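You operate a simulated robot arm through the tools that you are given. There is no shell and no other tool.

You run a simulated robot arm. Do the job below in one go: nothing can be reset, and whatever is moved stays where it is left.

JOB
Put one dot of glue on the blue plate, sized as the blue card says.
Fine: Load it on the slide, push it to GLUE and press the blue lever once; slide back to LOAD and lay the plate in the grey tray.

Only the result counts: the job must be done as asked and must still hold three seconds after the hand-in. Knocking over, shifting, dropping, spilling or breaking anything else fails it.

ROBOT AND FRAMES
A 7-joint arm with a two-finger parallel gripper, fixed in place. Base frame: the origin is on the floor under the middle of its stand, x ahead of it, y to its left, z up. Lengths are in mm, angles in rad, forces in N, time in s.
It reaches about 910 mm from its shoulder. Its first joint turns from -2.897 to 2.897 rad. Payload 3.43 kg.
The TCP is the grasp point between the finger pads, 30 mm short of the fingertips. In the tool frame z runs along the fingers and y along their closing line. Largest opening 94 mm; finger width 28, thickness 10; the body of the gripper, 50 by 96 mm, starts 55 mm behind the TCP.
Orientation is that of the tool frame in the base frame, as a unit quaternion [w, x, y, z]. With the fingers straight down and closing along the base's y, the tool's x points along the base's -x, its y along +y and its z along -z.

CONTROLS
- The arm moves only by the tool jog_arm. Its argument "steps" is a list of rows, each an object (a shift or turn left out is 0, a gripper value left out holds the last) with "travel": the shift along the tool's x, y, z in mm, a list of three; "delta_rot": the turn, a rotation vector about the tool's x, y, z in rad, a list of three; "claw": the opening, from 0 (shut) to 1 (fully open). In form: [{"travel": [x, y, z], "delta_rot": [wx, wy, wz], "claw": claw}, ...]. A call has 1 to 20 rows; each row is the pose to reach, as a shift and turn from the pose commanded when the call began, along the tool's axes at that moment. Rows are played at 5 a second. More than 50 mm and 0.15 rad between two rows, or a gripper value outside its range, and nothing of the call is played. Where a pose cannot be reached the arm comes as near as it can. A force on the tool above 70 N (or 10 N above the force at the start of the call, whichever is more), or a blocked arm, ends the call early, and 0.2 s more pass. Each finger travels about 45 mm/s and halts on what it meets, pressing with about 39 N; the grip force reading is that of the motor and also rises with nothing between the fingers. The clock runs only during rows and for 0.2 s after the last one: add rows that repeat a pose to give the fingers time. It gives the time, the measured TCP pose, the force on the tool (base axes), the opening and the grip force at its end, in the units of the frame above (readings bear some noise), with the torque about the TCP (base axes, N m) and any sound that the robot's microphone picked up, and new pictures: "views" is both (left out), scene, wrist or none.
- Cameras (640 x 400 px; columns grow to the right, rows downward): "scene" is fixed at [50.3, -500.6, 1553.3]; the picture's right is [0.26, -0.97, 0.00], its down [-0.69, -0.18, -0.71] and it looks along [0.68, 0.18, -0.71] (base axes); focal length 348 px, centre (320, 200). "wrist" rides on the gripper at [76, 14, -103] in the tool frame; the picture's right is [-0.18, 0.98, 0.00], its down [-0.75, -0.14, -0.64] and it looks along [-0.63, -0.12, 0.77] (tool axes); focal length 243 px, centre (320, 200).
- move_column(by): slides the trunk up (or, below 0, down) by that many mm; the arm rides with it, the base frame stays. It gives what a move gives, with no picture.
- measure_at(camera, pixels): for up to 12 pixels [column, row] of the newest picture of that camera ("zoom" is the newest enlarged one), the place [x, y, z] in the base frame of the surface seen there, good to about 2 mm. It takes no simulated time.
- close_up(camera, box): a new picture of the part [left, top, right, bottom] of that camera's present view, enlarged. It takes no simulated time.
- sign_off(): hands the job in; it is judged then, once.

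Leave the gripper open and the arm clear of the work at the hand-in unless told otherwise.

The tools are called after "Request:" as a command line: name --argument value ..., lists and objects as JSON in quotes. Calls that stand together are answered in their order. jog_arm: Moves the arm, as the interface text tells. Its arguments: {"type":"object","properties":{"steps":{"type":"array","items":{"type":"object","properties":{"travel":{"type":"array","items":{"type":"number"}},"delta_rot":{"type":"array","items":{"type":"number"}},"claw":{"type":"number"}}}},"views":{"type":"string","enum":["both","scene","wrist","none"]}},"required":["steps"]} The other tools are called the same way: move_column (by) moves the trunk up or down; measure_at (camera, pixels) gives the place of the surface under pixels of a picture; close_up (camera, box) takes an enlarged picture of a part of a camera's view; sign_off () hands the job in.

At the start:

```text
time_s: 0.0
position: [449.9, -285.4, 1227.2]
tool_rot: [0.0, 0.0, 1.0, 0.0]
wrist_force: [0.0, 0.6, -0.3]
ft_torque: [0.01, 0.01, 0.01]
finger_gap: 93.9
grasp_force: 0.0
trunk travel left (down, up): [-350.0, 260.0]
```

scene: 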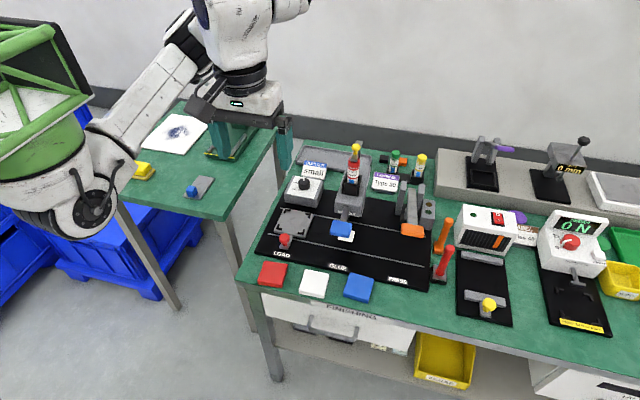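
wrist: 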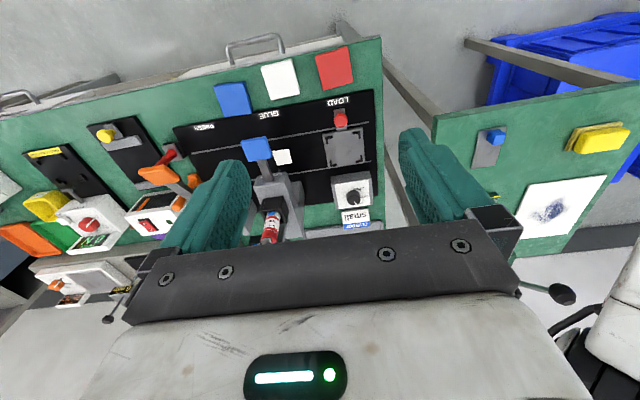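

I see a bench with a black slide fixture (LOAD/GLUE/PRESS), three plates (red, white, blue) in front of it and a dial box marked "small". I'll zoom in on the fixture, the cards and the trays before I move.

Request:
close_up --camera "scene" --box '[230, 130, 450, 310]'

Request:
close_up --camera "scene" --box '[280, 140, 440, 220]'

Request:
close_up --camera "scene" --box '[420, 130, 640, 340]'

Request:
close_up --camera "scene" --box '[110, 90, 290, 230]'

Request:
close_up --camera "scene" --box '[260, 270, 500, 400]'

```text
2.22 times, centred on (340, 220) of scene
```

zoom: 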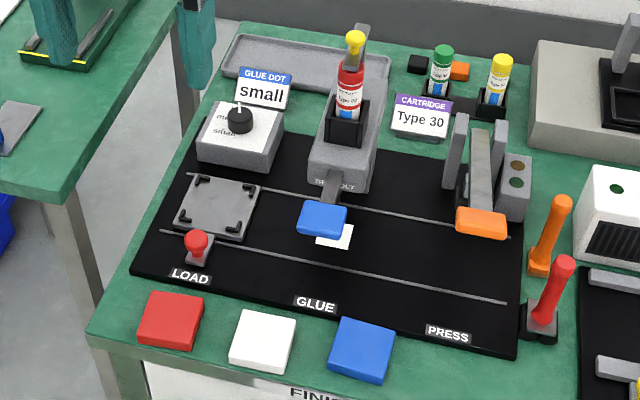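

```text
4.00 times, centred on (360, 180) of scene
```

zoom: 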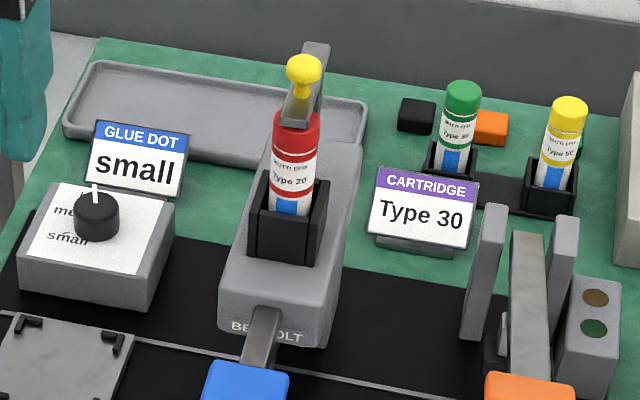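

```text
1.90 times, centred on (530, 235) of scene
```

zoom: 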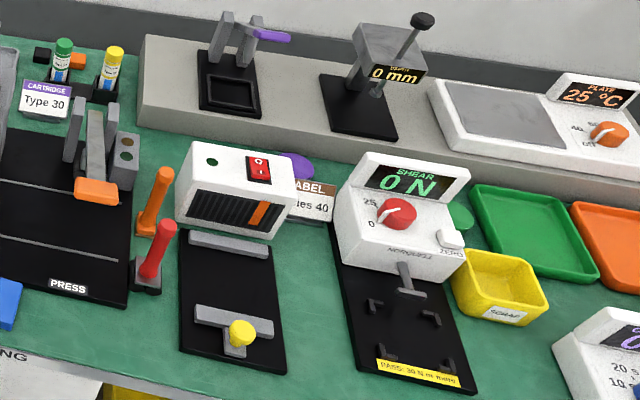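

```text
2.86 times, centred on (200, 160) of scene
```

zoom: 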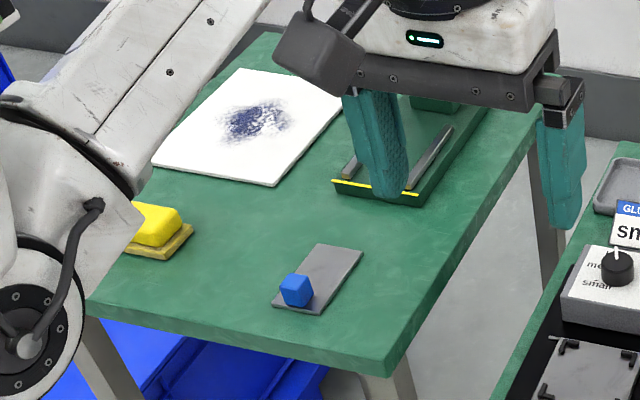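

```text
2.67 times, centred on (380, 335) of scene
```

zoom: 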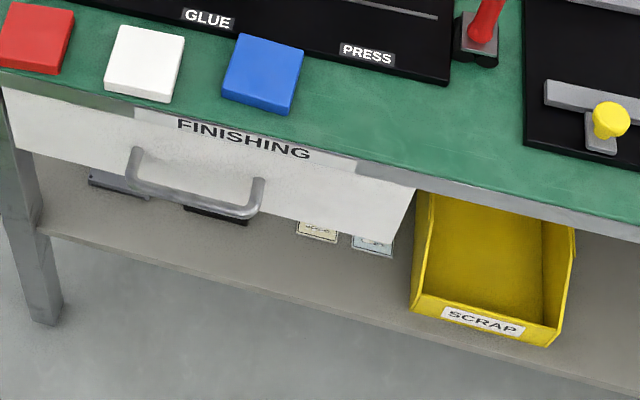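

The blue card says "GLUE DOT: small". The dial's white pointer seems to point away from "small", so it may need turning. Next I'll enlarge the dial, the carriage and the blue lever, and measure the main points.

Request:
close_up --camera "scene" --box '[280, 155, 330, 215]'

Request:
measure_at --camera "scene" --pixels '[[360, 289], [345, 294], [374, 280], [293, 222], [285, 239], [341, 228], [346, 237], [305, 184], [304, 178], [320, 157], [290, 190], [340, 266]]'

Request:
close_up --camera "scene" --box '[260, 200, 340, 260]'

Request:
close_up --camera "scene" --box '[320, 140, 380, 250]'

```text
6.67 times, centred on (305, 185) of scene
```

zoom: 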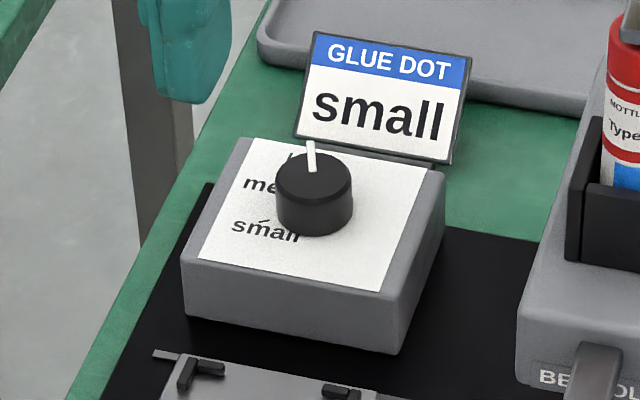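

```text
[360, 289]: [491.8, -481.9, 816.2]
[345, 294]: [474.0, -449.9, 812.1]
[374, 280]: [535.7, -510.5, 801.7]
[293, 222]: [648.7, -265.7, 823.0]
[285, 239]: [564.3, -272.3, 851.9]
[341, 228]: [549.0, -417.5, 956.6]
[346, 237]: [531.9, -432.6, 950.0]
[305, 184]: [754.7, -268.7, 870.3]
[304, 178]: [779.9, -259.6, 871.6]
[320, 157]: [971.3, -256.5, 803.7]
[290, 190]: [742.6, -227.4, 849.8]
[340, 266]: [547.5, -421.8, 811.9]
```

```text
6.67 times, centred on (300, 230) of scene
```

zoom: 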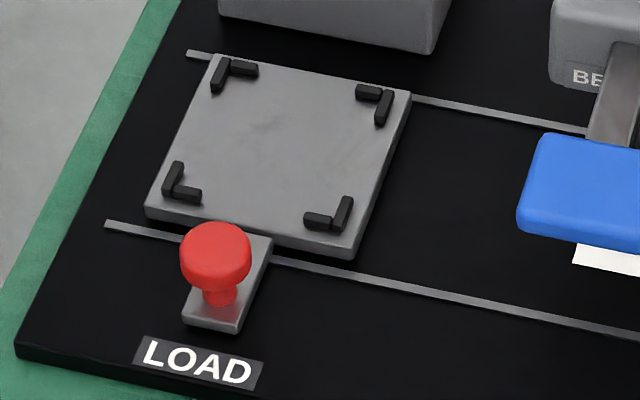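

```text
3.64 times, centred on (350, 195) of scene
```

zoom: 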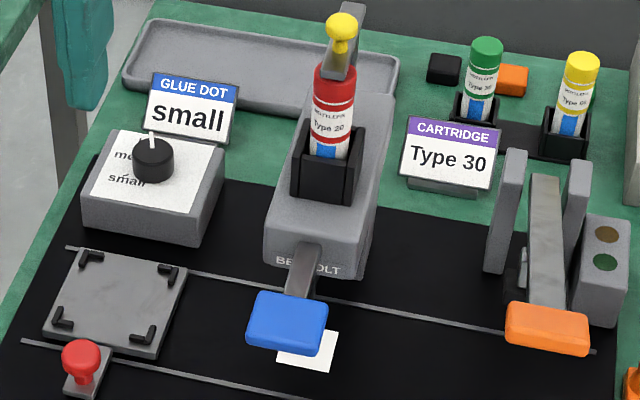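

The dial is on "large" or in between, so I need a better view of it. I'll measure the plate, tray, carriage and lever geometry next.

Request:
close_up --camera "scene" --box '[320, 260, 400, 310]'

Request:
measure_at --camera "scene" --pixels '[[311, 162], [310, 150], [320, 146], [340, 150], [330, 160], [345, 165], [370, 155], [375, 168], [335, 166], [300, 163], [322, 166], [333, 148]]'

Request:
measure_at --camera "scene" --pixels '[[353, 274], [375, 282], [366, 302], [344, 295], [255, 230], [280, 210], [310, 214], [304, 238], [280, 233], [290, 246], [284, 251], [286, 236]]'

```text
8.00 times, centred on (360, 285) of scene
```

zoom: 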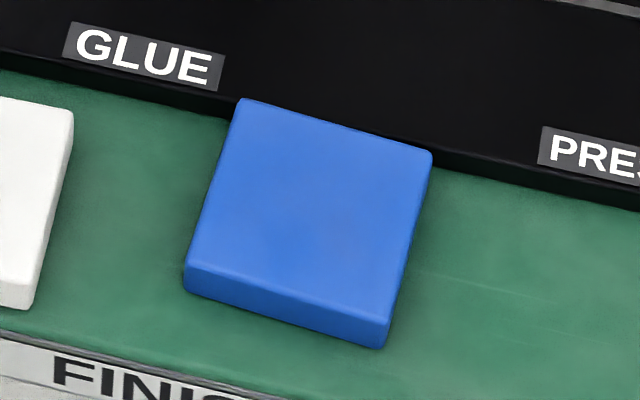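

```text
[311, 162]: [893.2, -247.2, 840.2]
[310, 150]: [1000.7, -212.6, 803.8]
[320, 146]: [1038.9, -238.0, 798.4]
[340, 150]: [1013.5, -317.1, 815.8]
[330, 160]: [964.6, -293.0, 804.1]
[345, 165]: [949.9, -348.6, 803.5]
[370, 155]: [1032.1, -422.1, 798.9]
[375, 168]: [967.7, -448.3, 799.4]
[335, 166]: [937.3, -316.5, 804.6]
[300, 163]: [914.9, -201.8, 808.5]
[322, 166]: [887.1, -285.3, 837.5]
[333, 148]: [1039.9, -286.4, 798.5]
```

```text
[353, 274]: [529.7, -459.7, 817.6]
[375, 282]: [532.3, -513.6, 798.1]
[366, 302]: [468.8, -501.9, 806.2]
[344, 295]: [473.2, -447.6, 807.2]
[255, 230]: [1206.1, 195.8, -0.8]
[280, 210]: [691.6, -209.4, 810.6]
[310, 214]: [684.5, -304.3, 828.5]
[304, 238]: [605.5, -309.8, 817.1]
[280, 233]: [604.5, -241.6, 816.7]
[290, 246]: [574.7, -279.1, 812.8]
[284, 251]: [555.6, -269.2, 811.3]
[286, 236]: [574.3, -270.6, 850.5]
```

Table top is at about z = 798.5 and the blue plate's top at about 817. I'll measure the blue plate's corners in this zoom picture.

Request:
measure_at --camera "zoom" --pixels '[[243, 103], [426, 152], [383, 313], [190, 262], [310, 200], [290, 320], [240, 303], [285, 105], [412, 220], [215, 180], [300, 288], [430, 260]]'

Request:
close_up --camera "scene" --box '[285, 135, 385, 200]'

```text
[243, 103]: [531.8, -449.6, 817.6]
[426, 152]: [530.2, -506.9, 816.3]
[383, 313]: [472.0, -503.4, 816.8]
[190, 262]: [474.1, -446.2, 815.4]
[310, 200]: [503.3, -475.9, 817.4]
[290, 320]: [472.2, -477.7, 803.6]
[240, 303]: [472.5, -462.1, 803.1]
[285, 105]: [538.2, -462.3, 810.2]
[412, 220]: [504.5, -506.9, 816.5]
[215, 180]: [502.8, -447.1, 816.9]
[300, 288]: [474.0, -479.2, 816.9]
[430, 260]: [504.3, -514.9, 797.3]
```

```text
6.15 times, centred on (335, 168) of scene
```

zoom: 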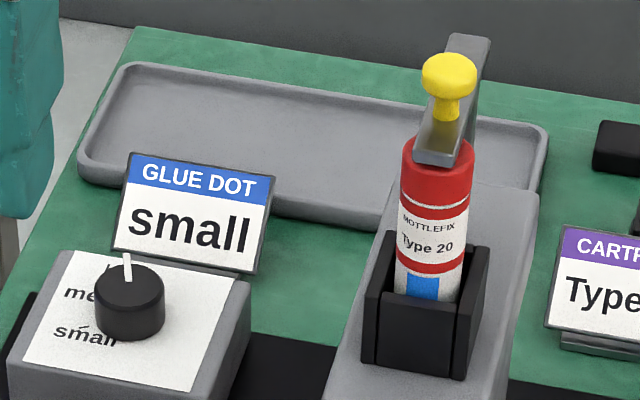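

Blue plate: centre about (502, -477), 60 mm square, turned about -0.04 rad. I'll measure the tray outline, dial and card positions in this new zoom.

Request:
measure_at --camera "zoom" --pixels '[[125, 66], [85, 160], [545, 135], [535, 185], [280, 205], [300, 150], [380, 170], [150, 130], [180, 90], [350, 110], [130, 100], [110, 140]]'

Request:
measure_at --camera "zoom" --pixels '[[130, 285], [126, 260], [130, 335], [85, 290], [85, 328], [60, 250], [248, 285], [200, 380], [10, 370], [195, 200], [140, 158], [255, 268]]'

Request:
measure_at --camera "zoom" --pixels '[[448, 70], [448, 95], [470, 50], [430, 160], [435, 220], [420, 280], [410, 360], [520, 230], [500, 350], [350, 350], [470, 250], [370, 290]]'

```text
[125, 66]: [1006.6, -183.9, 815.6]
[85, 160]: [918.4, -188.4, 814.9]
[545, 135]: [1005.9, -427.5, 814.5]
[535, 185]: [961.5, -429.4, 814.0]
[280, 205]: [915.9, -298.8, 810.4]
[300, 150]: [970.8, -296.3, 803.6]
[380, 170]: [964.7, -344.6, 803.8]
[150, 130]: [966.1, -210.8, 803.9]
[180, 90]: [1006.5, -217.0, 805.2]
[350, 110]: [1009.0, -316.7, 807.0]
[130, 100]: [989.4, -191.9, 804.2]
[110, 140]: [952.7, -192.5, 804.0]
```

```text
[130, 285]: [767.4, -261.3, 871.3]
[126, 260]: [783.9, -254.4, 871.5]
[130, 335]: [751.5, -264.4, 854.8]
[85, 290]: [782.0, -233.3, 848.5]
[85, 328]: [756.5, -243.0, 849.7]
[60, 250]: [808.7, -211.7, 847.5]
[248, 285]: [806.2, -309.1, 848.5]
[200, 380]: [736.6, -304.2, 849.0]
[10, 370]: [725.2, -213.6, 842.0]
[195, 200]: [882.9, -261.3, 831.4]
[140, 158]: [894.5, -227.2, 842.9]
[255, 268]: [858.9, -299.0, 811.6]
```

```text
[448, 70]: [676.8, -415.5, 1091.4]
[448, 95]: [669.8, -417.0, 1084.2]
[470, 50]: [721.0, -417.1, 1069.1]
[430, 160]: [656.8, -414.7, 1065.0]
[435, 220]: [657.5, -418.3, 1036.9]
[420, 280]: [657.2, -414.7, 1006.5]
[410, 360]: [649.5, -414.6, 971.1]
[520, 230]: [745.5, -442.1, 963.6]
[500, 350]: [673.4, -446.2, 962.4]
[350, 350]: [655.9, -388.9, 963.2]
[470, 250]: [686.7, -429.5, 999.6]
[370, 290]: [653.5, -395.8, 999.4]
```

The tray spans roughly x 905–1015 and y -430 to -180, with its floor at z ≈ 804. That may be near the reach limit, so I'll check where the arm's shoulder is.

Request:
measure_at --camera "scene" --pixels '[[40, 100], [90, 205], [60, 170], [20, 40], [110, 140], [200, 50], [240, 20], [290, 5], [40, 230], [170, 60]]'

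Request:
close_up --camera "wrist" --box '[220, 90, 400, 240]'

```text
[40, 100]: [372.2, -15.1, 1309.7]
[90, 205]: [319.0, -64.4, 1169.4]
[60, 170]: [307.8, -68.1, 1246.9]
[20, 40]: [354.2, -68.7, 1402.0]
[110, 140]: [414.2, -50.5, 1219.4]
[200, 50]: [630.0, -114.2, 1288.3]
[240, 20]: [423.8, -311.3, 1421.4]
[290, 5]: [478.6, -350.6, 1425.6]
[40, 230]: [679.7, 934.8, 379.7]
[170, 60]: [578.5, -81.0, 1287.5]
```

```text
2.67 times, centred on (310, 165) of wrist
```

zoom: 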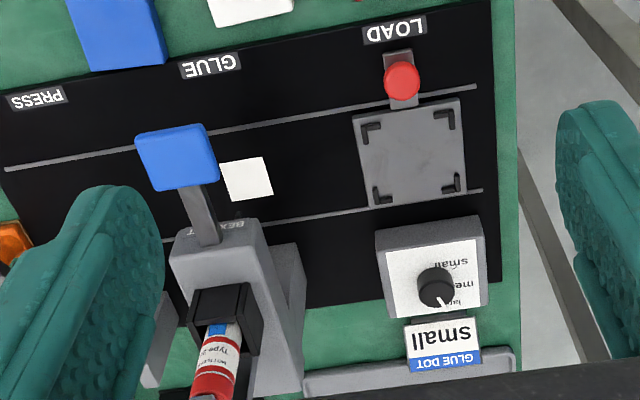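

The shoulder sits near x ≈ 310, z ≈ 1250, so the tray is in reach. The wrist view suggests the dial pointer points at "large". I'll bring the wrist camera near the dial, keeping the TCP clear at about (688, -246, 960).

Request:
jog_arm --steps '[{"travel": [-26, 4, 30]}, {"travel": [-53, 9, 59]}, {"travel": [-79, 13, 89]}, {"travel": [-106, 17, 119]}, {"travel": [-132, 22, 148]}, {"travel": [-159, 26, 178]}, {"travel": [-185, 30, 208]}, {"travel": [-212, 35, 237]}, {"travel": [-238, 39, 267]}, {"travel": [-238, 39, 267]}]' --views "both"

```text
time_s: 2.2
position: [691.2, -241.5, 957.8]
tool_rot: [0.0, 0.0, 1.0, 0.0]
wrist_force: [-0.2, 0.0, 0.5]
ft_torque: [0.01, 0.03, -0.03]
finger_gap: 93.9
grasp_force: 0.0
trunk travel left (down, up): [-350.0, 260.0]
```

scene: 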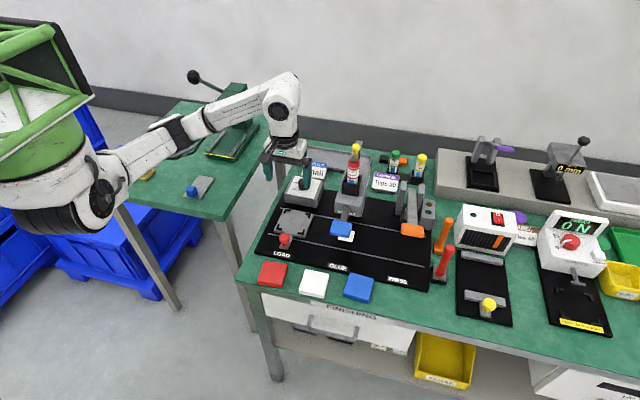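
wrist: 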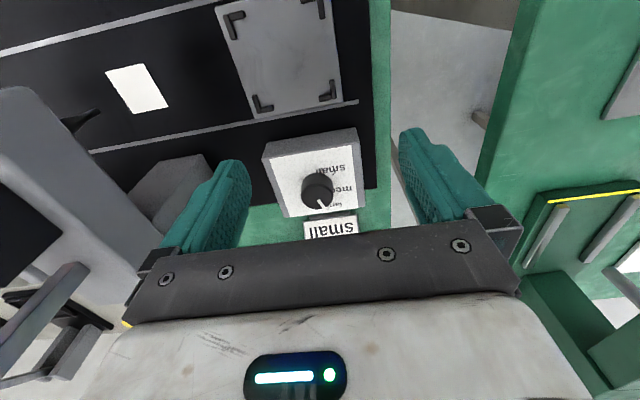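

The dial is now at about (318, 188) in the wrist view. I'll enlarge it to read the labels and pointer.

Request:
close_up --camera "wrist" --box '[255, 125, 375, 245]'

Request:
measure_at --camera "wrist" --pixels '[[318, 184], [318, 190], [323, 206], [280, 150], [350, 140], [285, 215], [360, 205], [330, 168], [345, 187], [335, 203], [305, 185], [330, 190]]'

```text
3.33 times, centred on (315, 185) of wrist
```

zoom: 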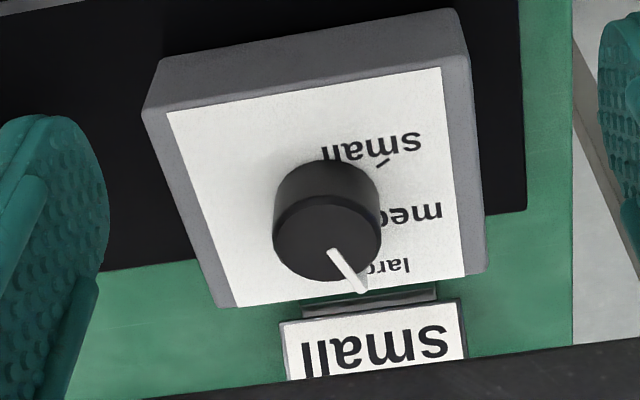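

```text
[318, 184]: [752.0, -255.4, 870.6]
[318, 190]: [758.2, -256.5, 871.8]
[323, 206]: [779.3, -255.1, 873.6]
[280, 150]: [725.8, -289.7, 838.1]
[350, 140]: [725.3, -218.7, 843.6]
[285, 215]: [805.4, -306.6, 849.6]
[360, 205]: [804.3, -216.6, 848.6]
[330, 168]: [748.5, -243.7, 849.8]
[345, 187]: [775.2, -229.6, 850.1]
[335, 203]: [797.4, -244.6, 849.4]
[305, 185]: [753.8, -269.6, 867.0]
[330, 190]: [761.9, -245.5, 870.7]
```

The pointer (tip near zoom (362, 288)) is on "large"; "small" has a tick at about zoom (384, 158). I'll measure the ticks, pointer and knob edges to work out the turn.

Request:
measure_at --camera "zoom" --pixels '[[384, 159], [390, 155], [378, 163], [330, 252], [345, 268], [360, 288], [275, 240], [380, 240], [328, 205], [328, 275], [290, 215], [365, 210]]'

Request:
close_up --camera "wrist" --box '[295, 155, 355, 215]'

Request:
close_up --camera "scene" --box '[285, 165, 325, 205]'

```text
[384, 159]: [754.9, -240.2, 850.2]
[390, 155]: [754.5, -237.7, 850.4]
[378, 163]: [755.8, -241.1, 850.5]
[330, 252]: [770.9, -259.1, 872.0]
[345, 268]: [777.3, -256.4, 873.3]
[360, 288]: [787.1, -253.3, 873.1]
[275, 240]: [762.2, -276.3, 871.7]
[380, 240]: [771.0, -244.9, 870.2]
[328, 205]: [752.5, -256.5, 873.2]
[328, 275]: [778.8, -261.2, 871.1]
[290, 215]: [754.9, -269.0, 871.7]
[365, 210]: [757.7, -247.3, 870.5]
```

```text
6.67 times, centred on (325, 185) of wrist
```

zoom: 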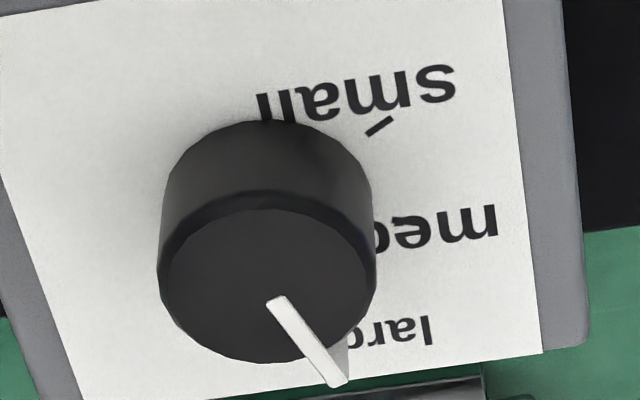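

```text
10.00 times, centred on (305, 185) of scene
```

zoom: 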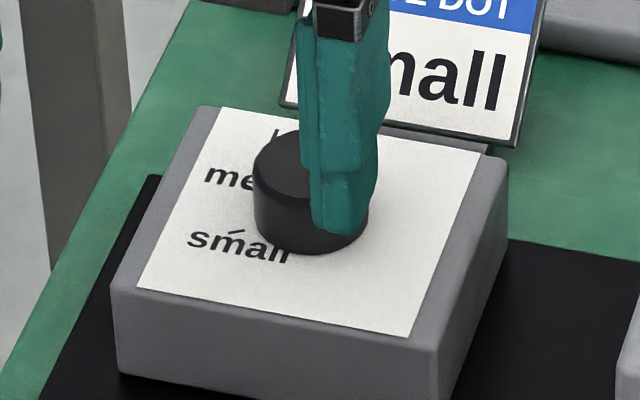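

The knob centre is about (766, -260), top at z 872, radius about 16. The pointer sits about 19° from +x toward +y, and the "small" tick at about 118°, so it needs about 100° counter-clockwise seen from above. The last reading was a few mm off the command, so I'll hold the pose to check for noise.

Request:
jog_arm --steps '[{"travel": [0, 0, 0]}, {"travel": [0, 0, 0]}]' --views "none"

Request:
jog_arm --steps '[{"travel": [0, 0, 0]}]' --views "wrist"

```text
time_s: 2.8
position: [689.4, -242.2, 958.2]
tool_rot: [0.0, -0.001, 1.0, 0.001]
wrist_force: [-0.5, -0.3, -0.2]
ft_torque: [0.02, 0.02, -0.02]
finger_gap: 94.1
grasp_force: 0.1
trunk travel left (down, up): [-350.0, 260.0]
```

```text
time_s: 3.2
position: [690.6, -242.8, 957.9]
tool_rot: [0.0, 0.0, 1.0, 0.0]
wrist_force: [0.1, 1.6, 0.5]
ft_torque: [0.0, -0.02, 0.0]
finger_gap: 94.2
grasp_force: 0.1
trunk travel left (down, up): [-350.0, 260.0]
```

wrist: 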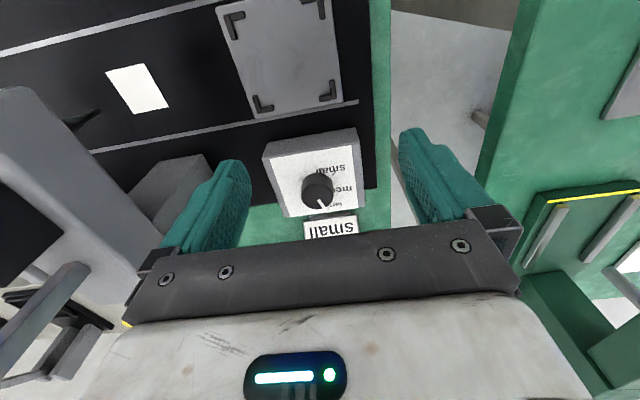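

Averaged readings give (690.4, -242.2, 958). I'll move over the knob at (766, -260.5), stop with the fingertips at about z 884, just above the pointer, and look.

Request:
jog_arm --steps '[{"travel": [-38, -9, 0]}, {"travel": [-75.6, -18.3, 0]}, {"travel": [-75.6, -18.3, 22]}, {"travel": [-75.6, -18.3, 44]}, {"travel": [-75.6, -18.3, 44]}]' --views "both"

```text
time_s: 4.4
position: [764.0, -263.7, 914.2]
tool_rot: [0.0, 0.0, 1.0, -0.001]
wrist_force: [0.2, 0.6, -0.1]
ft_torque: [-0.01, 0.01, 0.03]
finger_gap: 94.0
grasp_force: 0.0
trunk travel left (down, up): [-350.0, 260.0]
```

scene: 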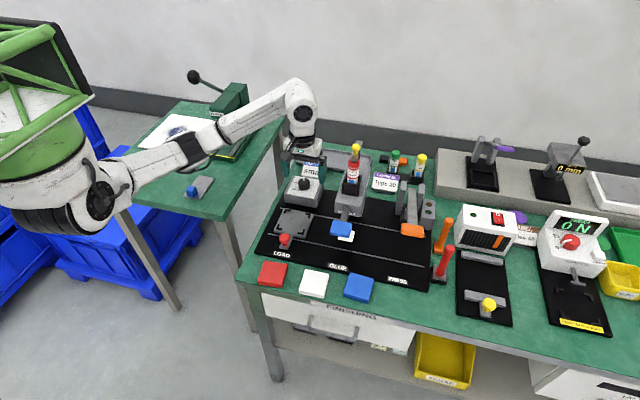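
wrist: 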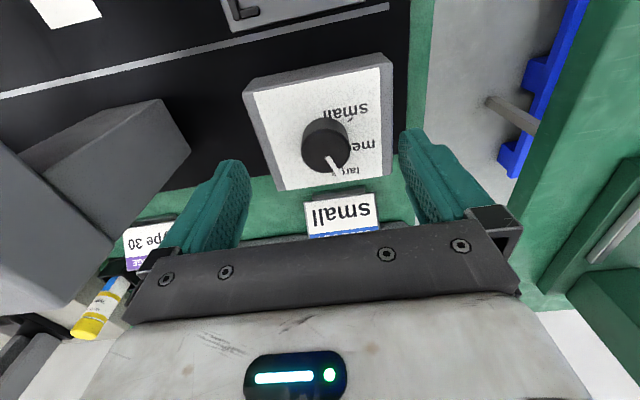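

The knob top appears at about (325, 155), close to where I predicted. I'll measure it again from here.

Request:
close_up --camera "wrist" --box '[275, 95, 385, 195]'

Request:
measure_at --camera "wrist" --pixels '[[326, 150], [304, 150], [348, 150], [326, 140], [326, 168], [310, 142], [342, 142], [310, 162], [335, 165], [350, 115], [356, 147], [352, 120]]'

```text
4.00 times, centred on (330, 145) of wrist
```

zoom: 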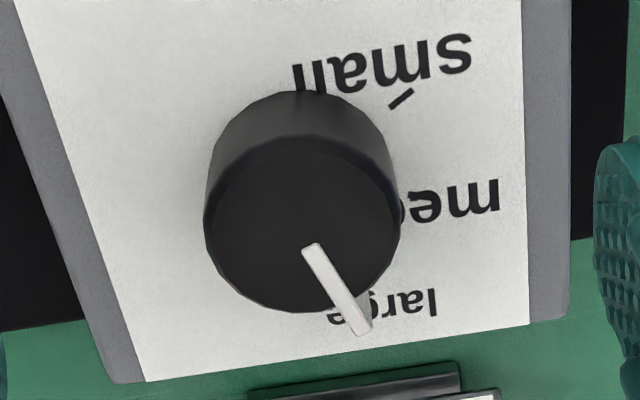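

```text
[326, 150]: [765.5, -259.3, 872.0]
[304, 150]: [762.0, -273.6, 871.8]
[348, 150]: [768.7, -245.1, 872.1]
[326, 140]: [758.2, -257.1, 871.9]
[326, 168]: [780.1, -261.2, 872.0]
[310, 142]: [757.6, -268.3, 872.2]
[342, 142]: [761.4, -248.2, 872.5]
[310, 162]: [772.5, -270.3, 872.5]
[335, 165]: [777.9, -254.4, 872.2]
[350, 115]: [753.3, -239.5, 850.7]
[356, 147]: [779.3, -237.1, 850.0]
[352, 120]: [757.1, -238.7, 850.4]
```

The knob is about 2.2 mm in +x and 2.8 mm in +y from the TCP. I'll correct that and descend 30 mm, so the fingertips stay about 4 mm above the box, with the gripper still open.

Request:
jog_arm --steps '[{"travel": [-2.2, 2.8, 0], "claw": 0.6}, {"travel": [-2.2, 2.8, 15], "claw": 0.6}, {"travel": [-2.2, 2.8, 30], "claw": 0.6}, {"travel": [-2.2, 2.8, 30], "claw": 0.6}]' --views "both"

```text
time_s: 5.4
position: [766.6, -259.4, 883.7]
tool_rot: [-0.001, 0.0, 1.0, 0.0]
wrist_force: [0.8, -0.2, -0.3]
ft_torque: [0.02, -0.05, -0.02]
finger_gap: 56.6
grasp_force: 0.1
trunk travel left (down, up): [-350.0, 260.0]
```

scene: 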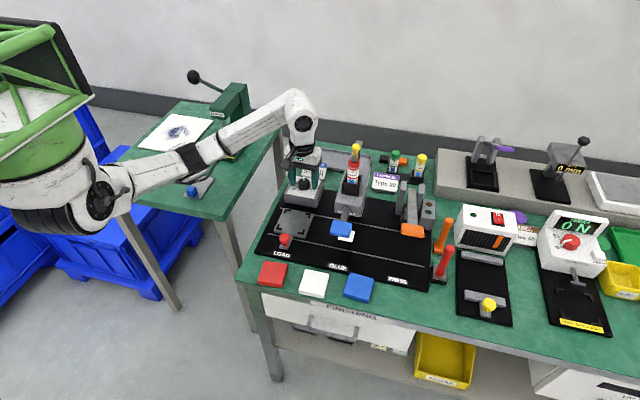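
wrist: 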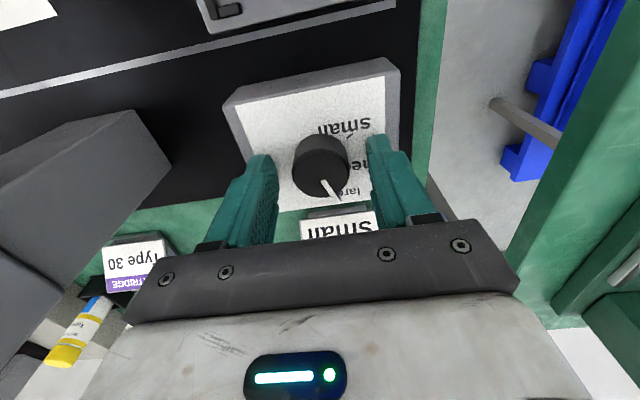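

The knob sits centred between the fingers at about (321, 165). I'll close gently on it.

Request:
jog_arm --steps '[{"travel": [0, 0, 0], "claw": 0.4}, {"travel": [0, 0, 0], "claw": 0.3}, {"travel": [0, 0, 0], "claw": 0.28}, {"travel": [0, 0, 0], "claw": 0.28}]' --views "wrist"

```text
time_s: 6.4
position: [766.3, -259.7, 884.4]
tool_rot: [0.001, -0.001, 1.0, 0.0]
wrist_force: [0.1, 1.4, -0.7]
ft_torque: [-0.02, 0.0, -0.01]
finger_gap: 33.1
grasp_force: 45.1
trunk travel left (down, up): [-350.0, 260.0]
```

wrist: 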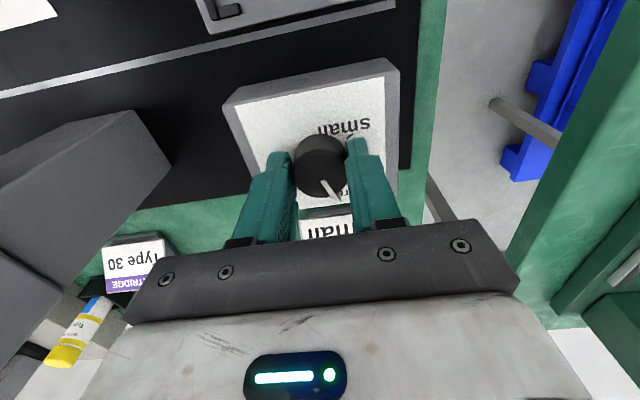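

Gripped (gap 33.1, no side force). I'll turn the first half, -0.84 rad about the tool z-axis (counter-clockwise seen from above), and check.

Request:
jog_arm --steps '[{"delta_rot": [0, 0, -0.12]}, {"delta_rot": [0, 0, -0.24]}, {"delta_rot": [0, 0, -0.36]}, {"delta_rot": [0, 0, -0.48]}, {"delta_rot": [0, 0, -0.6]}, {"delta_rot": [0, 0, -0.72]}, {"delta_rot": [0, 0, -0.84]}, {"delta_rot": [0, 0, -0.84]}]' --views "both"

```text
time_s: 8.2
position: [766.5, -262.3, 884.8]
tool_rot: [0.0, -0.408, 0.913, 0.0]
wrist_force: [4.4, 6.4, -18.3]
ft_torque: [-0.04, 0.06, 0.03]
finger_gap: 33.4
grasp_force: 45.4
trunk travel left (down, up): [-350.0, 260.0]
```

scene: 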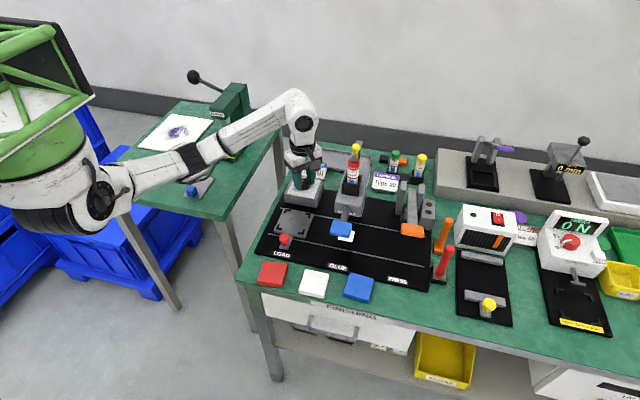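
wrist: 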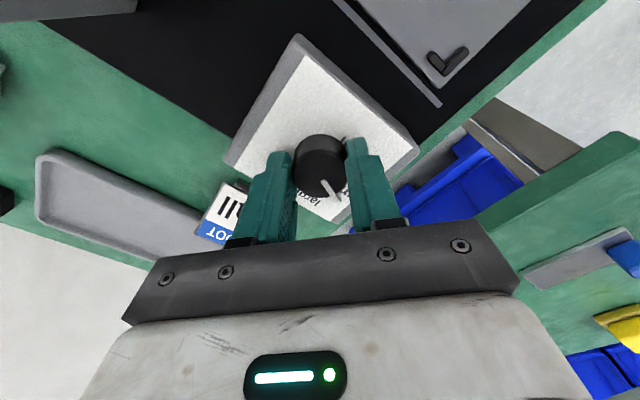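

The knob turned with the fingers. An -18 N vertical pull built up, so I'll ease down 1 mm and continue turning by -0.45 rad.

Request:
jog_arm --steps '[{"travel": [0, 0, 1.0], "delta_rot": [0, 0, -0.05]}, {"travel": [0, 0, 1.0], "delta_rot": [0, 0, -0.15]}, {"travel": [0, 0, 1.0], "delta_rot": [0, 0, -0.25]}, {"travel": [0, 0, 1.0], "delta_rot": [0, 0, -0.35]}, {"travel": [0, 0, 1.0], "delta_rot": [0, 0, -0.45]}, {"travel": [0, 0, 1.0], "delta_rot": [0, 0, -0.45]}]' --views "wrist"

```text
time_s: 9.6
position: [766.0, -261.3, 884.2]
tool_rot: [-0.001, -0.601, 0.799, -0.001]
wrist_force: [15.4, -3.3, -3.2]
ft_torque: [0.46, -0.72, -0.01]
finger_gap: 33.1
grasp_force: 45.0
trunk travel left (down, up): [-350.0, 260.0]
```

wrist: 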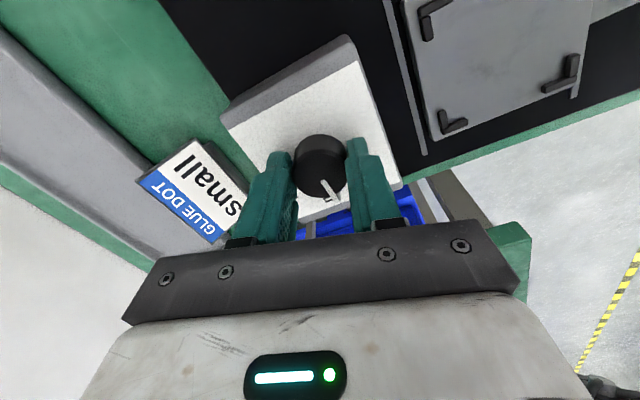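

Turned about 74° so far. A 15 N side force in +x has built up, so I'll shift about 1 mm that way while turning the last -0.45 rad.

Request:
jog_arm --steps '[{"travel": [-0.3, -1.0, 0], "delta_rot": [0, 0, -0.05]}, {"travel": [-0.3, -1.0, 0], "delta_rot": [0, 0, -0.15]}, {"travel": [-0.3, -1.0, 0], "delta_rot": [0, 0, -0.25]}, {"travel": [-0.3, -1.0, 0], "delta_rot": [0, 0, -0.35]}, {"travel": [-0.3, -1.0, 0], "delta_rot": [0, 0, -0.45]}, {"travel": [-0.3, -1.0, 0], "delta_rot": [0, 0, -0.45]}]' --views "both"

```text
time_s: 11.0
position: [767.8, -262.2, 884.4]
tool_rot: [0.0, 0.765, -0.644, 0.001]
wrist_force: [27.7, -9.1, 5.1]
ft_torque: [-0.2, -0.69, -0.08]
finger_gap: 32.9
grasp_force: 45.5
trunk travel left (down, up): [-350.0, 260.0]
```

scene: 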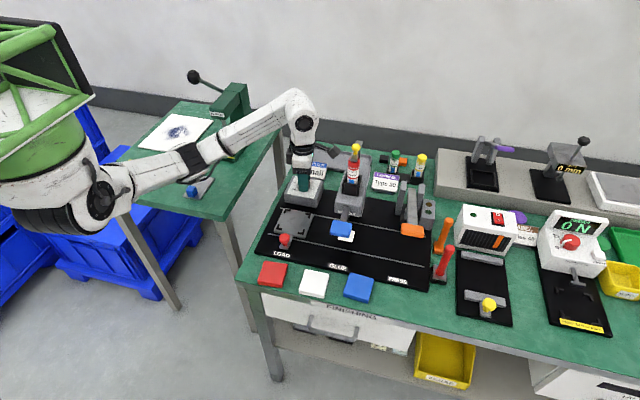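
wrist: 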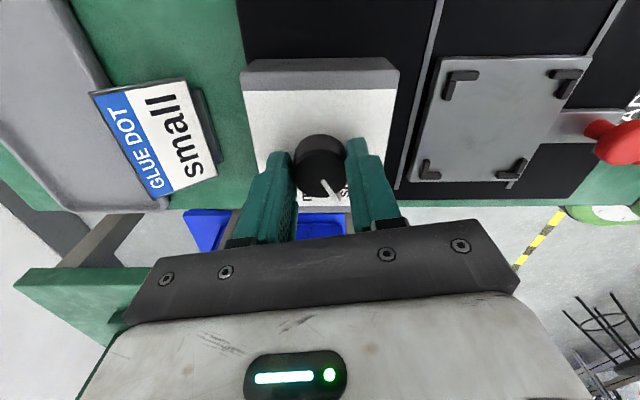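

The turn is now 1.742 rad (about 100°). I'll zoom in on the pointer and the "small" label.

Request:
close_up --camera "wrist" --box '[280, 120, 370, 220]'

Request:
measure_at --camera "wrist" --pixels '[[323, 183], [330, 191], [337, 199], [318, 165]]'

```text
4.00 times, centred on (325, 170) of wrist
```

zoom: 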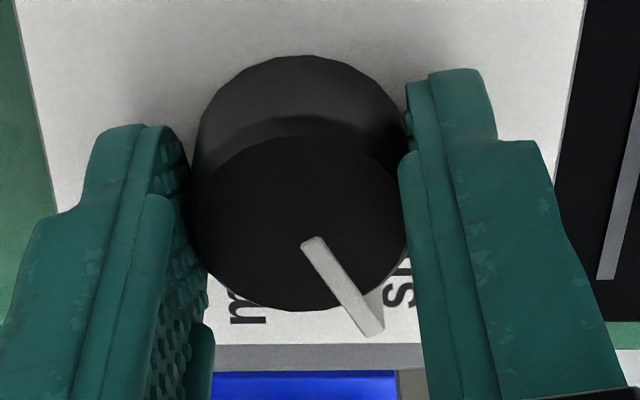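

```text
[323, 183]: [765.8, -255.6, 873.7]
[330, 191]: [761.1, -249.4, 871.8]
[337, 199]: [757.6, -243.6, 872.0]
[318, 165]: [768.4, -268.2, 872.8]
```

The pointer direction is now about 119°, matching the "small" tick. I'll open the fingers, rise straight up and check.

Request:
jog_arm --steps '[{"claw": 0.45}, {"claw": 0.6}, {"claw": 0.6}, {"travel": [0, 0, -30], "claw": 0.6}, {"travel": [0, 0, -60], "claw": 0.8}, {"travel": [0, 0, -90], "claw": 1.0}, {"travel": [0, 0, -90], "claw": 1.0}]' --views "both"

```text
time_s: 12.6
position: [766.1, -261.4, 974.7]
tool_rot: [-0.001, 0.763, -0.646, 0.0]
wrist_force: [-1.1, 0.0, -0.2]
ft_torque: [0.0, -0.02, 0.04]
finger_gap: 94.1
grasp_force: 0.1
trunk travel left (down, up): [-350.0, 260.0]
```

scene: 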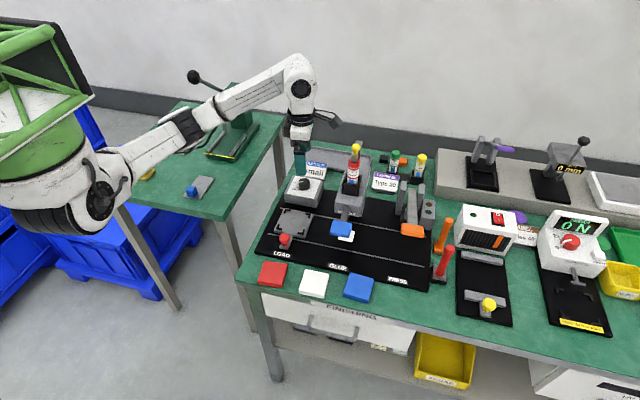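
wrist: 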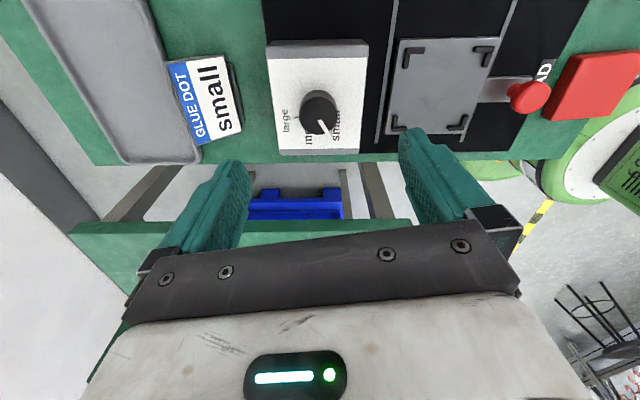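

I'll check the dial in close-up from both cameras.

Request:
close_up --camera "wrist" --box '[265, 75, 375, 155]'

Request:
close_up --camera "scene" --box '[285, 160, 335, 205]'

```text
5.00 times, centred on (320, 115) of wrist
```

zoom: 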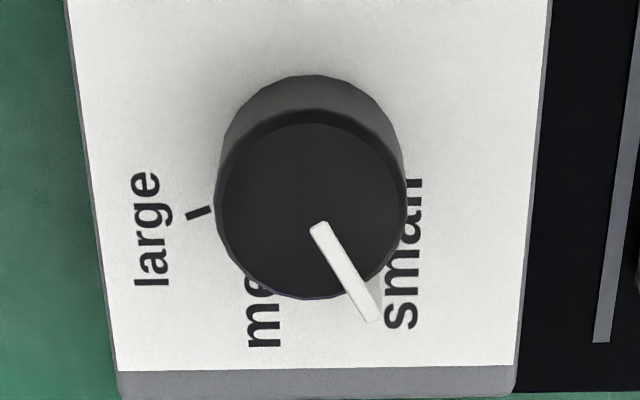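

```text
8.89 times, centred on (310, 182) of scene
```

zoom: 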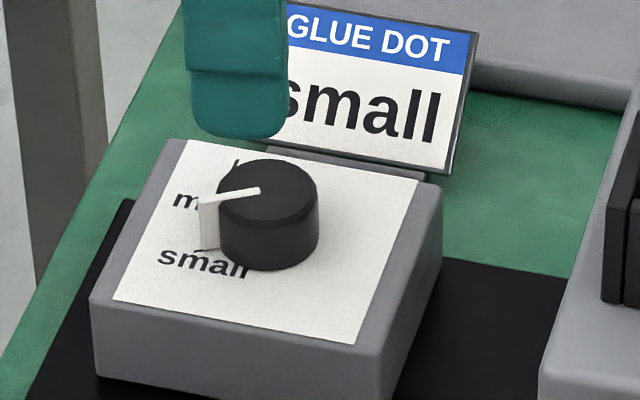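

Request:
close_up --camera "wrist" --box '[265, 75, 375, 155]'

Request:
measure_at --camera "wrist" --pixels '[[320, 121], [325, 130], [330, 137], [296, 118], [294, 118], [299, 116], [302, 116], [337, 116], [318, 133]]'

```text
5.00 times, centred on (320, 115) of wrist
```

zoom: 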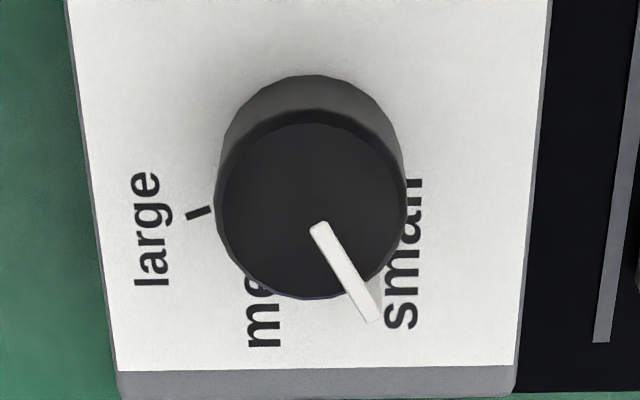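

```text
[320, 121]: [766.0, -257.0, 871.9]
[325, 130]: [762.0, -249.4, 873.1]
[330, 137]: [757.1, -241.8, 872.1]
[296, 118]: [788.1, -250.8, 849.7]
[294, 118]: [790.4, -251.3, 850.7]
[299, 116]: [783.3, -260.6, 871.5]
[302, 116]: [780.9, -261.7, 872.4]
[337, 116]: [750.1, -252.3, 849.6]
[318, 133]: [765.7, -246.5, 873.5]
```

All good: "large" tick at 20.9°, "small" tick at 119°, pointer at 120°, so the dial is on "small". I'll turn the gripper back to neutral and move above the LOAD area to measure the carriage and brackets.

Request:
jog_arm --steps '[{"travel": [-3.4, 15, 2.3], "delta_rot": [0, 0, 0.134]}, {"travel": [-6.9, 30, 4.6], "delta_rot": [0, 0, 0.268]}, {"travel": [-10.3, 45, 6.9], "delta_rot": [0, 0, 0.402]}, {"travel": [-13.8, 60, 9.2], "delta_rot": [0, 0, 0.536]}, {"travel": [-17.2, 75, 11.5], "delta_rot": [0, 0, 0.67]}, {"travel": [-20.7, 90, 13.8], "delta_rot": [0, 0, 0.804]}, {"travel": [-24.1, 105, 16.2], "delta_rot": [0, 0, 0.938]}, {"travel": [-27.6, 120, 18.5], "delta_rot": [0, 0, 1.072]}, {"travel": [-31, 135, 20.8], "delta_rot": [0, 0, 1.206]}, {"travel": [-34.5, 150, 23.1], "delta_rot": [0, 0, 1.34]}, {"travel": [-37.9, 165, 25.4], "delta_rot": [0, 0, 1.474]}, {"travel": [-41.4, 180, 27.7], "delta_rot": [0, 0, 1.608]}, {"travel": [-44.8, 195.1, 30], "delta_rot": [0, 0, 1.741]}, {"travel": [-44.8, 195.1, 30], "delta_rot": [0, 0, 1.741]}]' --views "both"

```text
time_s: 15.6
position: [567.3, -250.6, 944.7]
tool_rot: [0.0, 0.001, 1.0, 0.0]
wrist_force: [0.3, -0.1, 0.1]
ft_torque: [0.02, -0.02, 0.0]
finger_gap: 93.8
grasp_force: 0.1
trunk travel left (down, up): [-350.0, 260.0]
```

scene: 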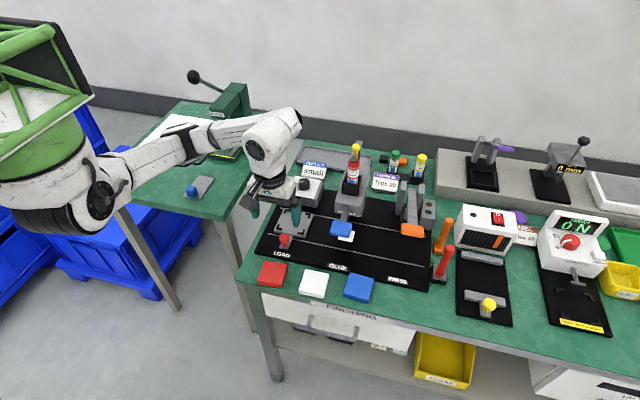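
wrist: 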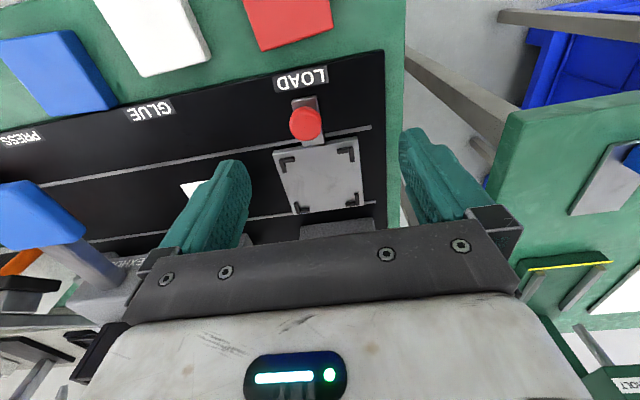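

The carriage is clearly in view around (320, 178). I'll zoom in and measure its brackets.

Request:
close_up --camera "wrist" --box '[260, 95, 380, 220]'

Request:
measure_at --camera "wrist" --pixels '[[274, 155], [356, 139], [365, 202], [296, 212], [288, 160], [346, 150], [352, 202], [303, 209], [305, 122], [320, 178]]'

```text
3.20 times, centred on (320, 158) of wrist
```

zoom: 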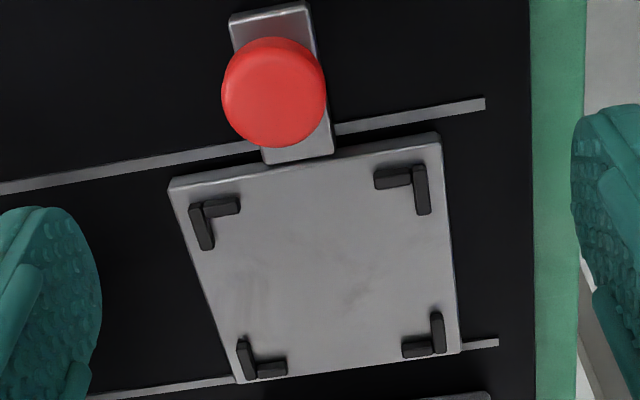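

```text
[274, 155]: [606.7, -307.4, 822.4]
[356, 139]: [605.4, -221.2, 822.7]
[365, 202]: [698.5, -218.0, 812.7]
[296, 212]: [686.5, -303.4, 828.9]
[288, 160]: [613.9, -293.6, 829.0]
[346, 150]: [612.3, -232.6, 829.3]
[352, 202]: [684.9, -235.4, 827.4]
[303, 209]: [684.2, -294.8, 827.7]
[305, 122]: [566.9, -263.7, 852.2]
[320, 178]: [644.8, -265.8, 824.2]
```

I'll measure the bracket inner corners and leg ends on this zoom picture.

Request:
measure_at --camera "zoom" --pixels '[[212, 220], [196, 206], [239, 204], [208, 248], [411, 190], [425, 166], [377, 178], [424, 213], [428, 341], [436, 314], [405, 350], [442, 352]]'

Request:
measure_at --camera "zoom" --pixels '[[258, 361], [242, 341], [285, 368], [248, 378], [275, 90], [275, 50], [275, 130], [230, 90], [322, 90], [320, 280], [350, 230], [260, 240]]'

Request:
close_up --camera "wrist" --box '[265, 135, 325, 215]'

Request:
close_up --camera "wrist" --box '[325, 135, 375, 215]'

```text
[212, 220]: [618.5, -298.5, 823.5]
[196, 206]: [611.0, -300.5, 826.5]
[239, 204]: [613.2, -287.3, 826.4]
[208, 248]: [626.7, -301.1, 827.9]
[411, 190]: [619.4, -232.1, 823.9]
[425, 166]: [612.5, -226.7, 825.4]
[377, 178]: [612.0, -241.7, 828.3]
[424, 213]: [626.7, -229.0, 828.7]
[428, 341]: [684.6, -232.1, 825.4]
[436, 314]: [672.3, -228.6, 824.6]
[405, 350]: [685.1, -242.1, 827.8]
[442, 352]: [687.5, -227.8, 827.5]
```

```text
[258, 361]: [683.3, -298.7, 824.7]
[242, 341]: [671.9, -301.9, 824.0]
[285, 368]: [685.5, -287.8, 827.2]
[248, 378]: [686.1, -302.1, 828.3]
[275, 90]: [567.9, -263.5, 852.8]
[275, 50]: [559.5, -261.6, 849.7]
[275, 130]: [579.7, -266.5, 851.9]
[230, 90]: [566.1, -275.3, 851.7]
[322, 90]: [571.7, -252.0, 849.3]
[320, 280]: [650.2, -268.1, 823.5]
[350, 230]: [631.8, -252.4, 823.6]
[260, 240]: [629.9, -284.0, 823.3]
```

```text
5.00 times, centred on (295, 175) of wrist
```

zoom: 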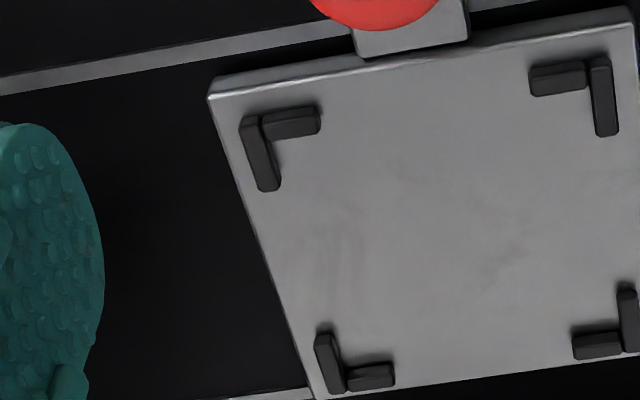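

```text
5.00 times, centred on (350, 175) of wrist
```

zoom: 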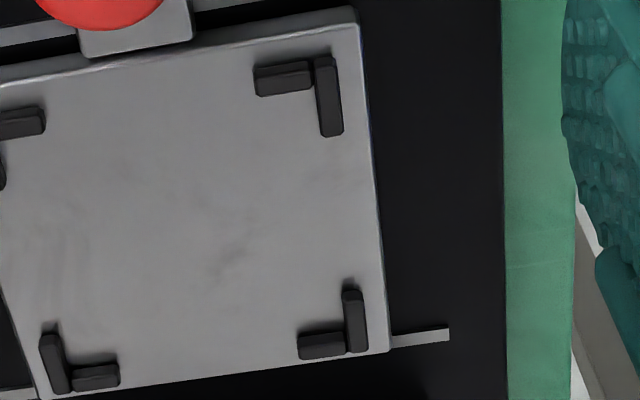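

The nest's inner walls are at x 618–684 and y -298.5 to -232, so its centre is about (650.5, -265.2), carriage top z 823.5 and bracket tops about 829. The blue lever pad overhangs near the blue plate, so I'll measure its extent before I plan the pick.

Request:
close_up --camera "scene" --box '[320, 205, 380, 250]'

Request:
measure_at --camera "scene" --pixels '[[332, 222], [350, 224], [350, 236], [332, 234], [341, 230], [341, 222], [342, 214], [346, 209], [336, 237], [348, 238], [349, 243], [352, 230]]'

Request:
measure_at --camera "wrist" --pixels '[[10, 185], [45, 182], [82, 230], [50, 245], [30, 210], [10, 240], [70, 215], [90, 265], [40, 195], [200, 188]]'

```text
8.89 times, centred on (350, 228) of scene
```

zoom: 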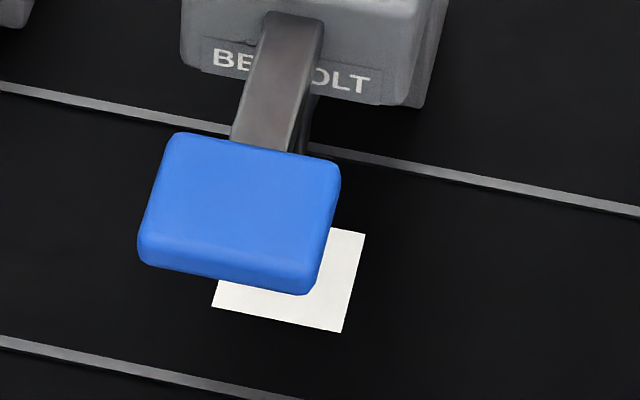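

```text
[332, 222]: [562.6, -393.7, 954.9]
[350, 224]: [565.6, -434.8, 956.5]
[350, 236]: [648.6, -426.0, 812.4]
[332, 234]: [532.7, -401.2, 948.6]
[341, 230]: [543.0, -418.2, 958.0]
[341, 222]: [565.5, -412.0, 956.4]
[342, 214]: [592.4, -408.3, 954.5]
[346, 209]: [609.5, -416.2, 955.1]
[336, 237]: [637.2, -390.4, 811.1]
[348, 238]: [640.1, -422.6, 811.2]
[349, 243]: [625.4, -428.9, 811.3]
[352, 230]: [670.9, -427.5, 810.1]
```

```text
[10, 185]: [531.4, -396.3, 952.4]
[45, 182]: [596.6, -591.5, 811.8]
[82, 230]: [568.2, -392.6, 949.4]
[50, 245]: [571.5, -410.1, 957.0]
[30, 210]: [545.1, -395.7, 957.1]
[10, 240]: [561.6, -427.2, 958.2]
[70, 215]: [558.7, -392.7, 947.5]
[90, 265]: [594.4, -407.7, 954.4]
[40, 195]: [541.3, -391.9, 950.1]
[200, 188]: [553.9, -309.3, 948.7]
```

The lever pad spans x 531–572, y -440 to -392, z 943–958, close to where the hand would be for a centred pick. I'll therefore grip the plate nearer its front edge (x ≈ 490). First I'll look at the plate from TCP (420, -461, 930).

Request:
jog_arm --steps '[{"travel": [21, -30, 2]}, {"travel": [42, -60, 4]}, {"travel": [63, -90, 6]}, {"travel": [84, -120, 8]}, {"travel": [105, -151, 11]}, {"travel": [126, -181, 13]}, {"travel": [147, -211, 15]}, {"travel": [147, -211, 15]}]' --views "both"

```text
time_s: 17.4
position: [417.4, -460.8, 928.2]
tool_rot: [0.001, 0.001, 1.0, -0.001]
wrist_force: [-0.8, 0.3, -0.3]
ft_torque: [0.01, -0.01, -0.01]
finger_gap: 94.0
grasp_force: 0.0
trunk travel left (down, up): [-350.0, 260.0]
```

scene: 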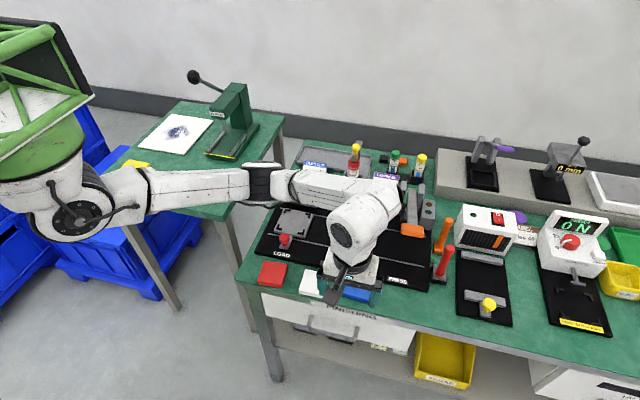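
wrist: 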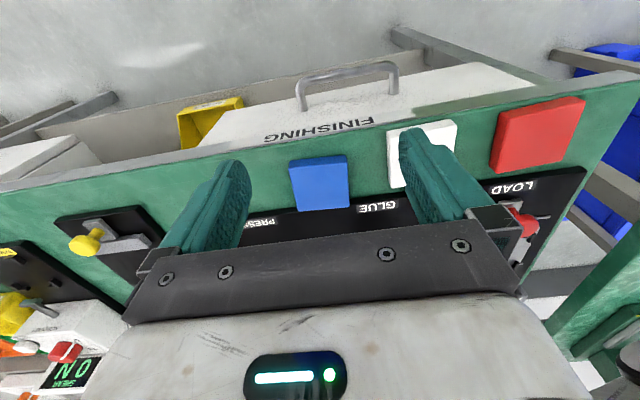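

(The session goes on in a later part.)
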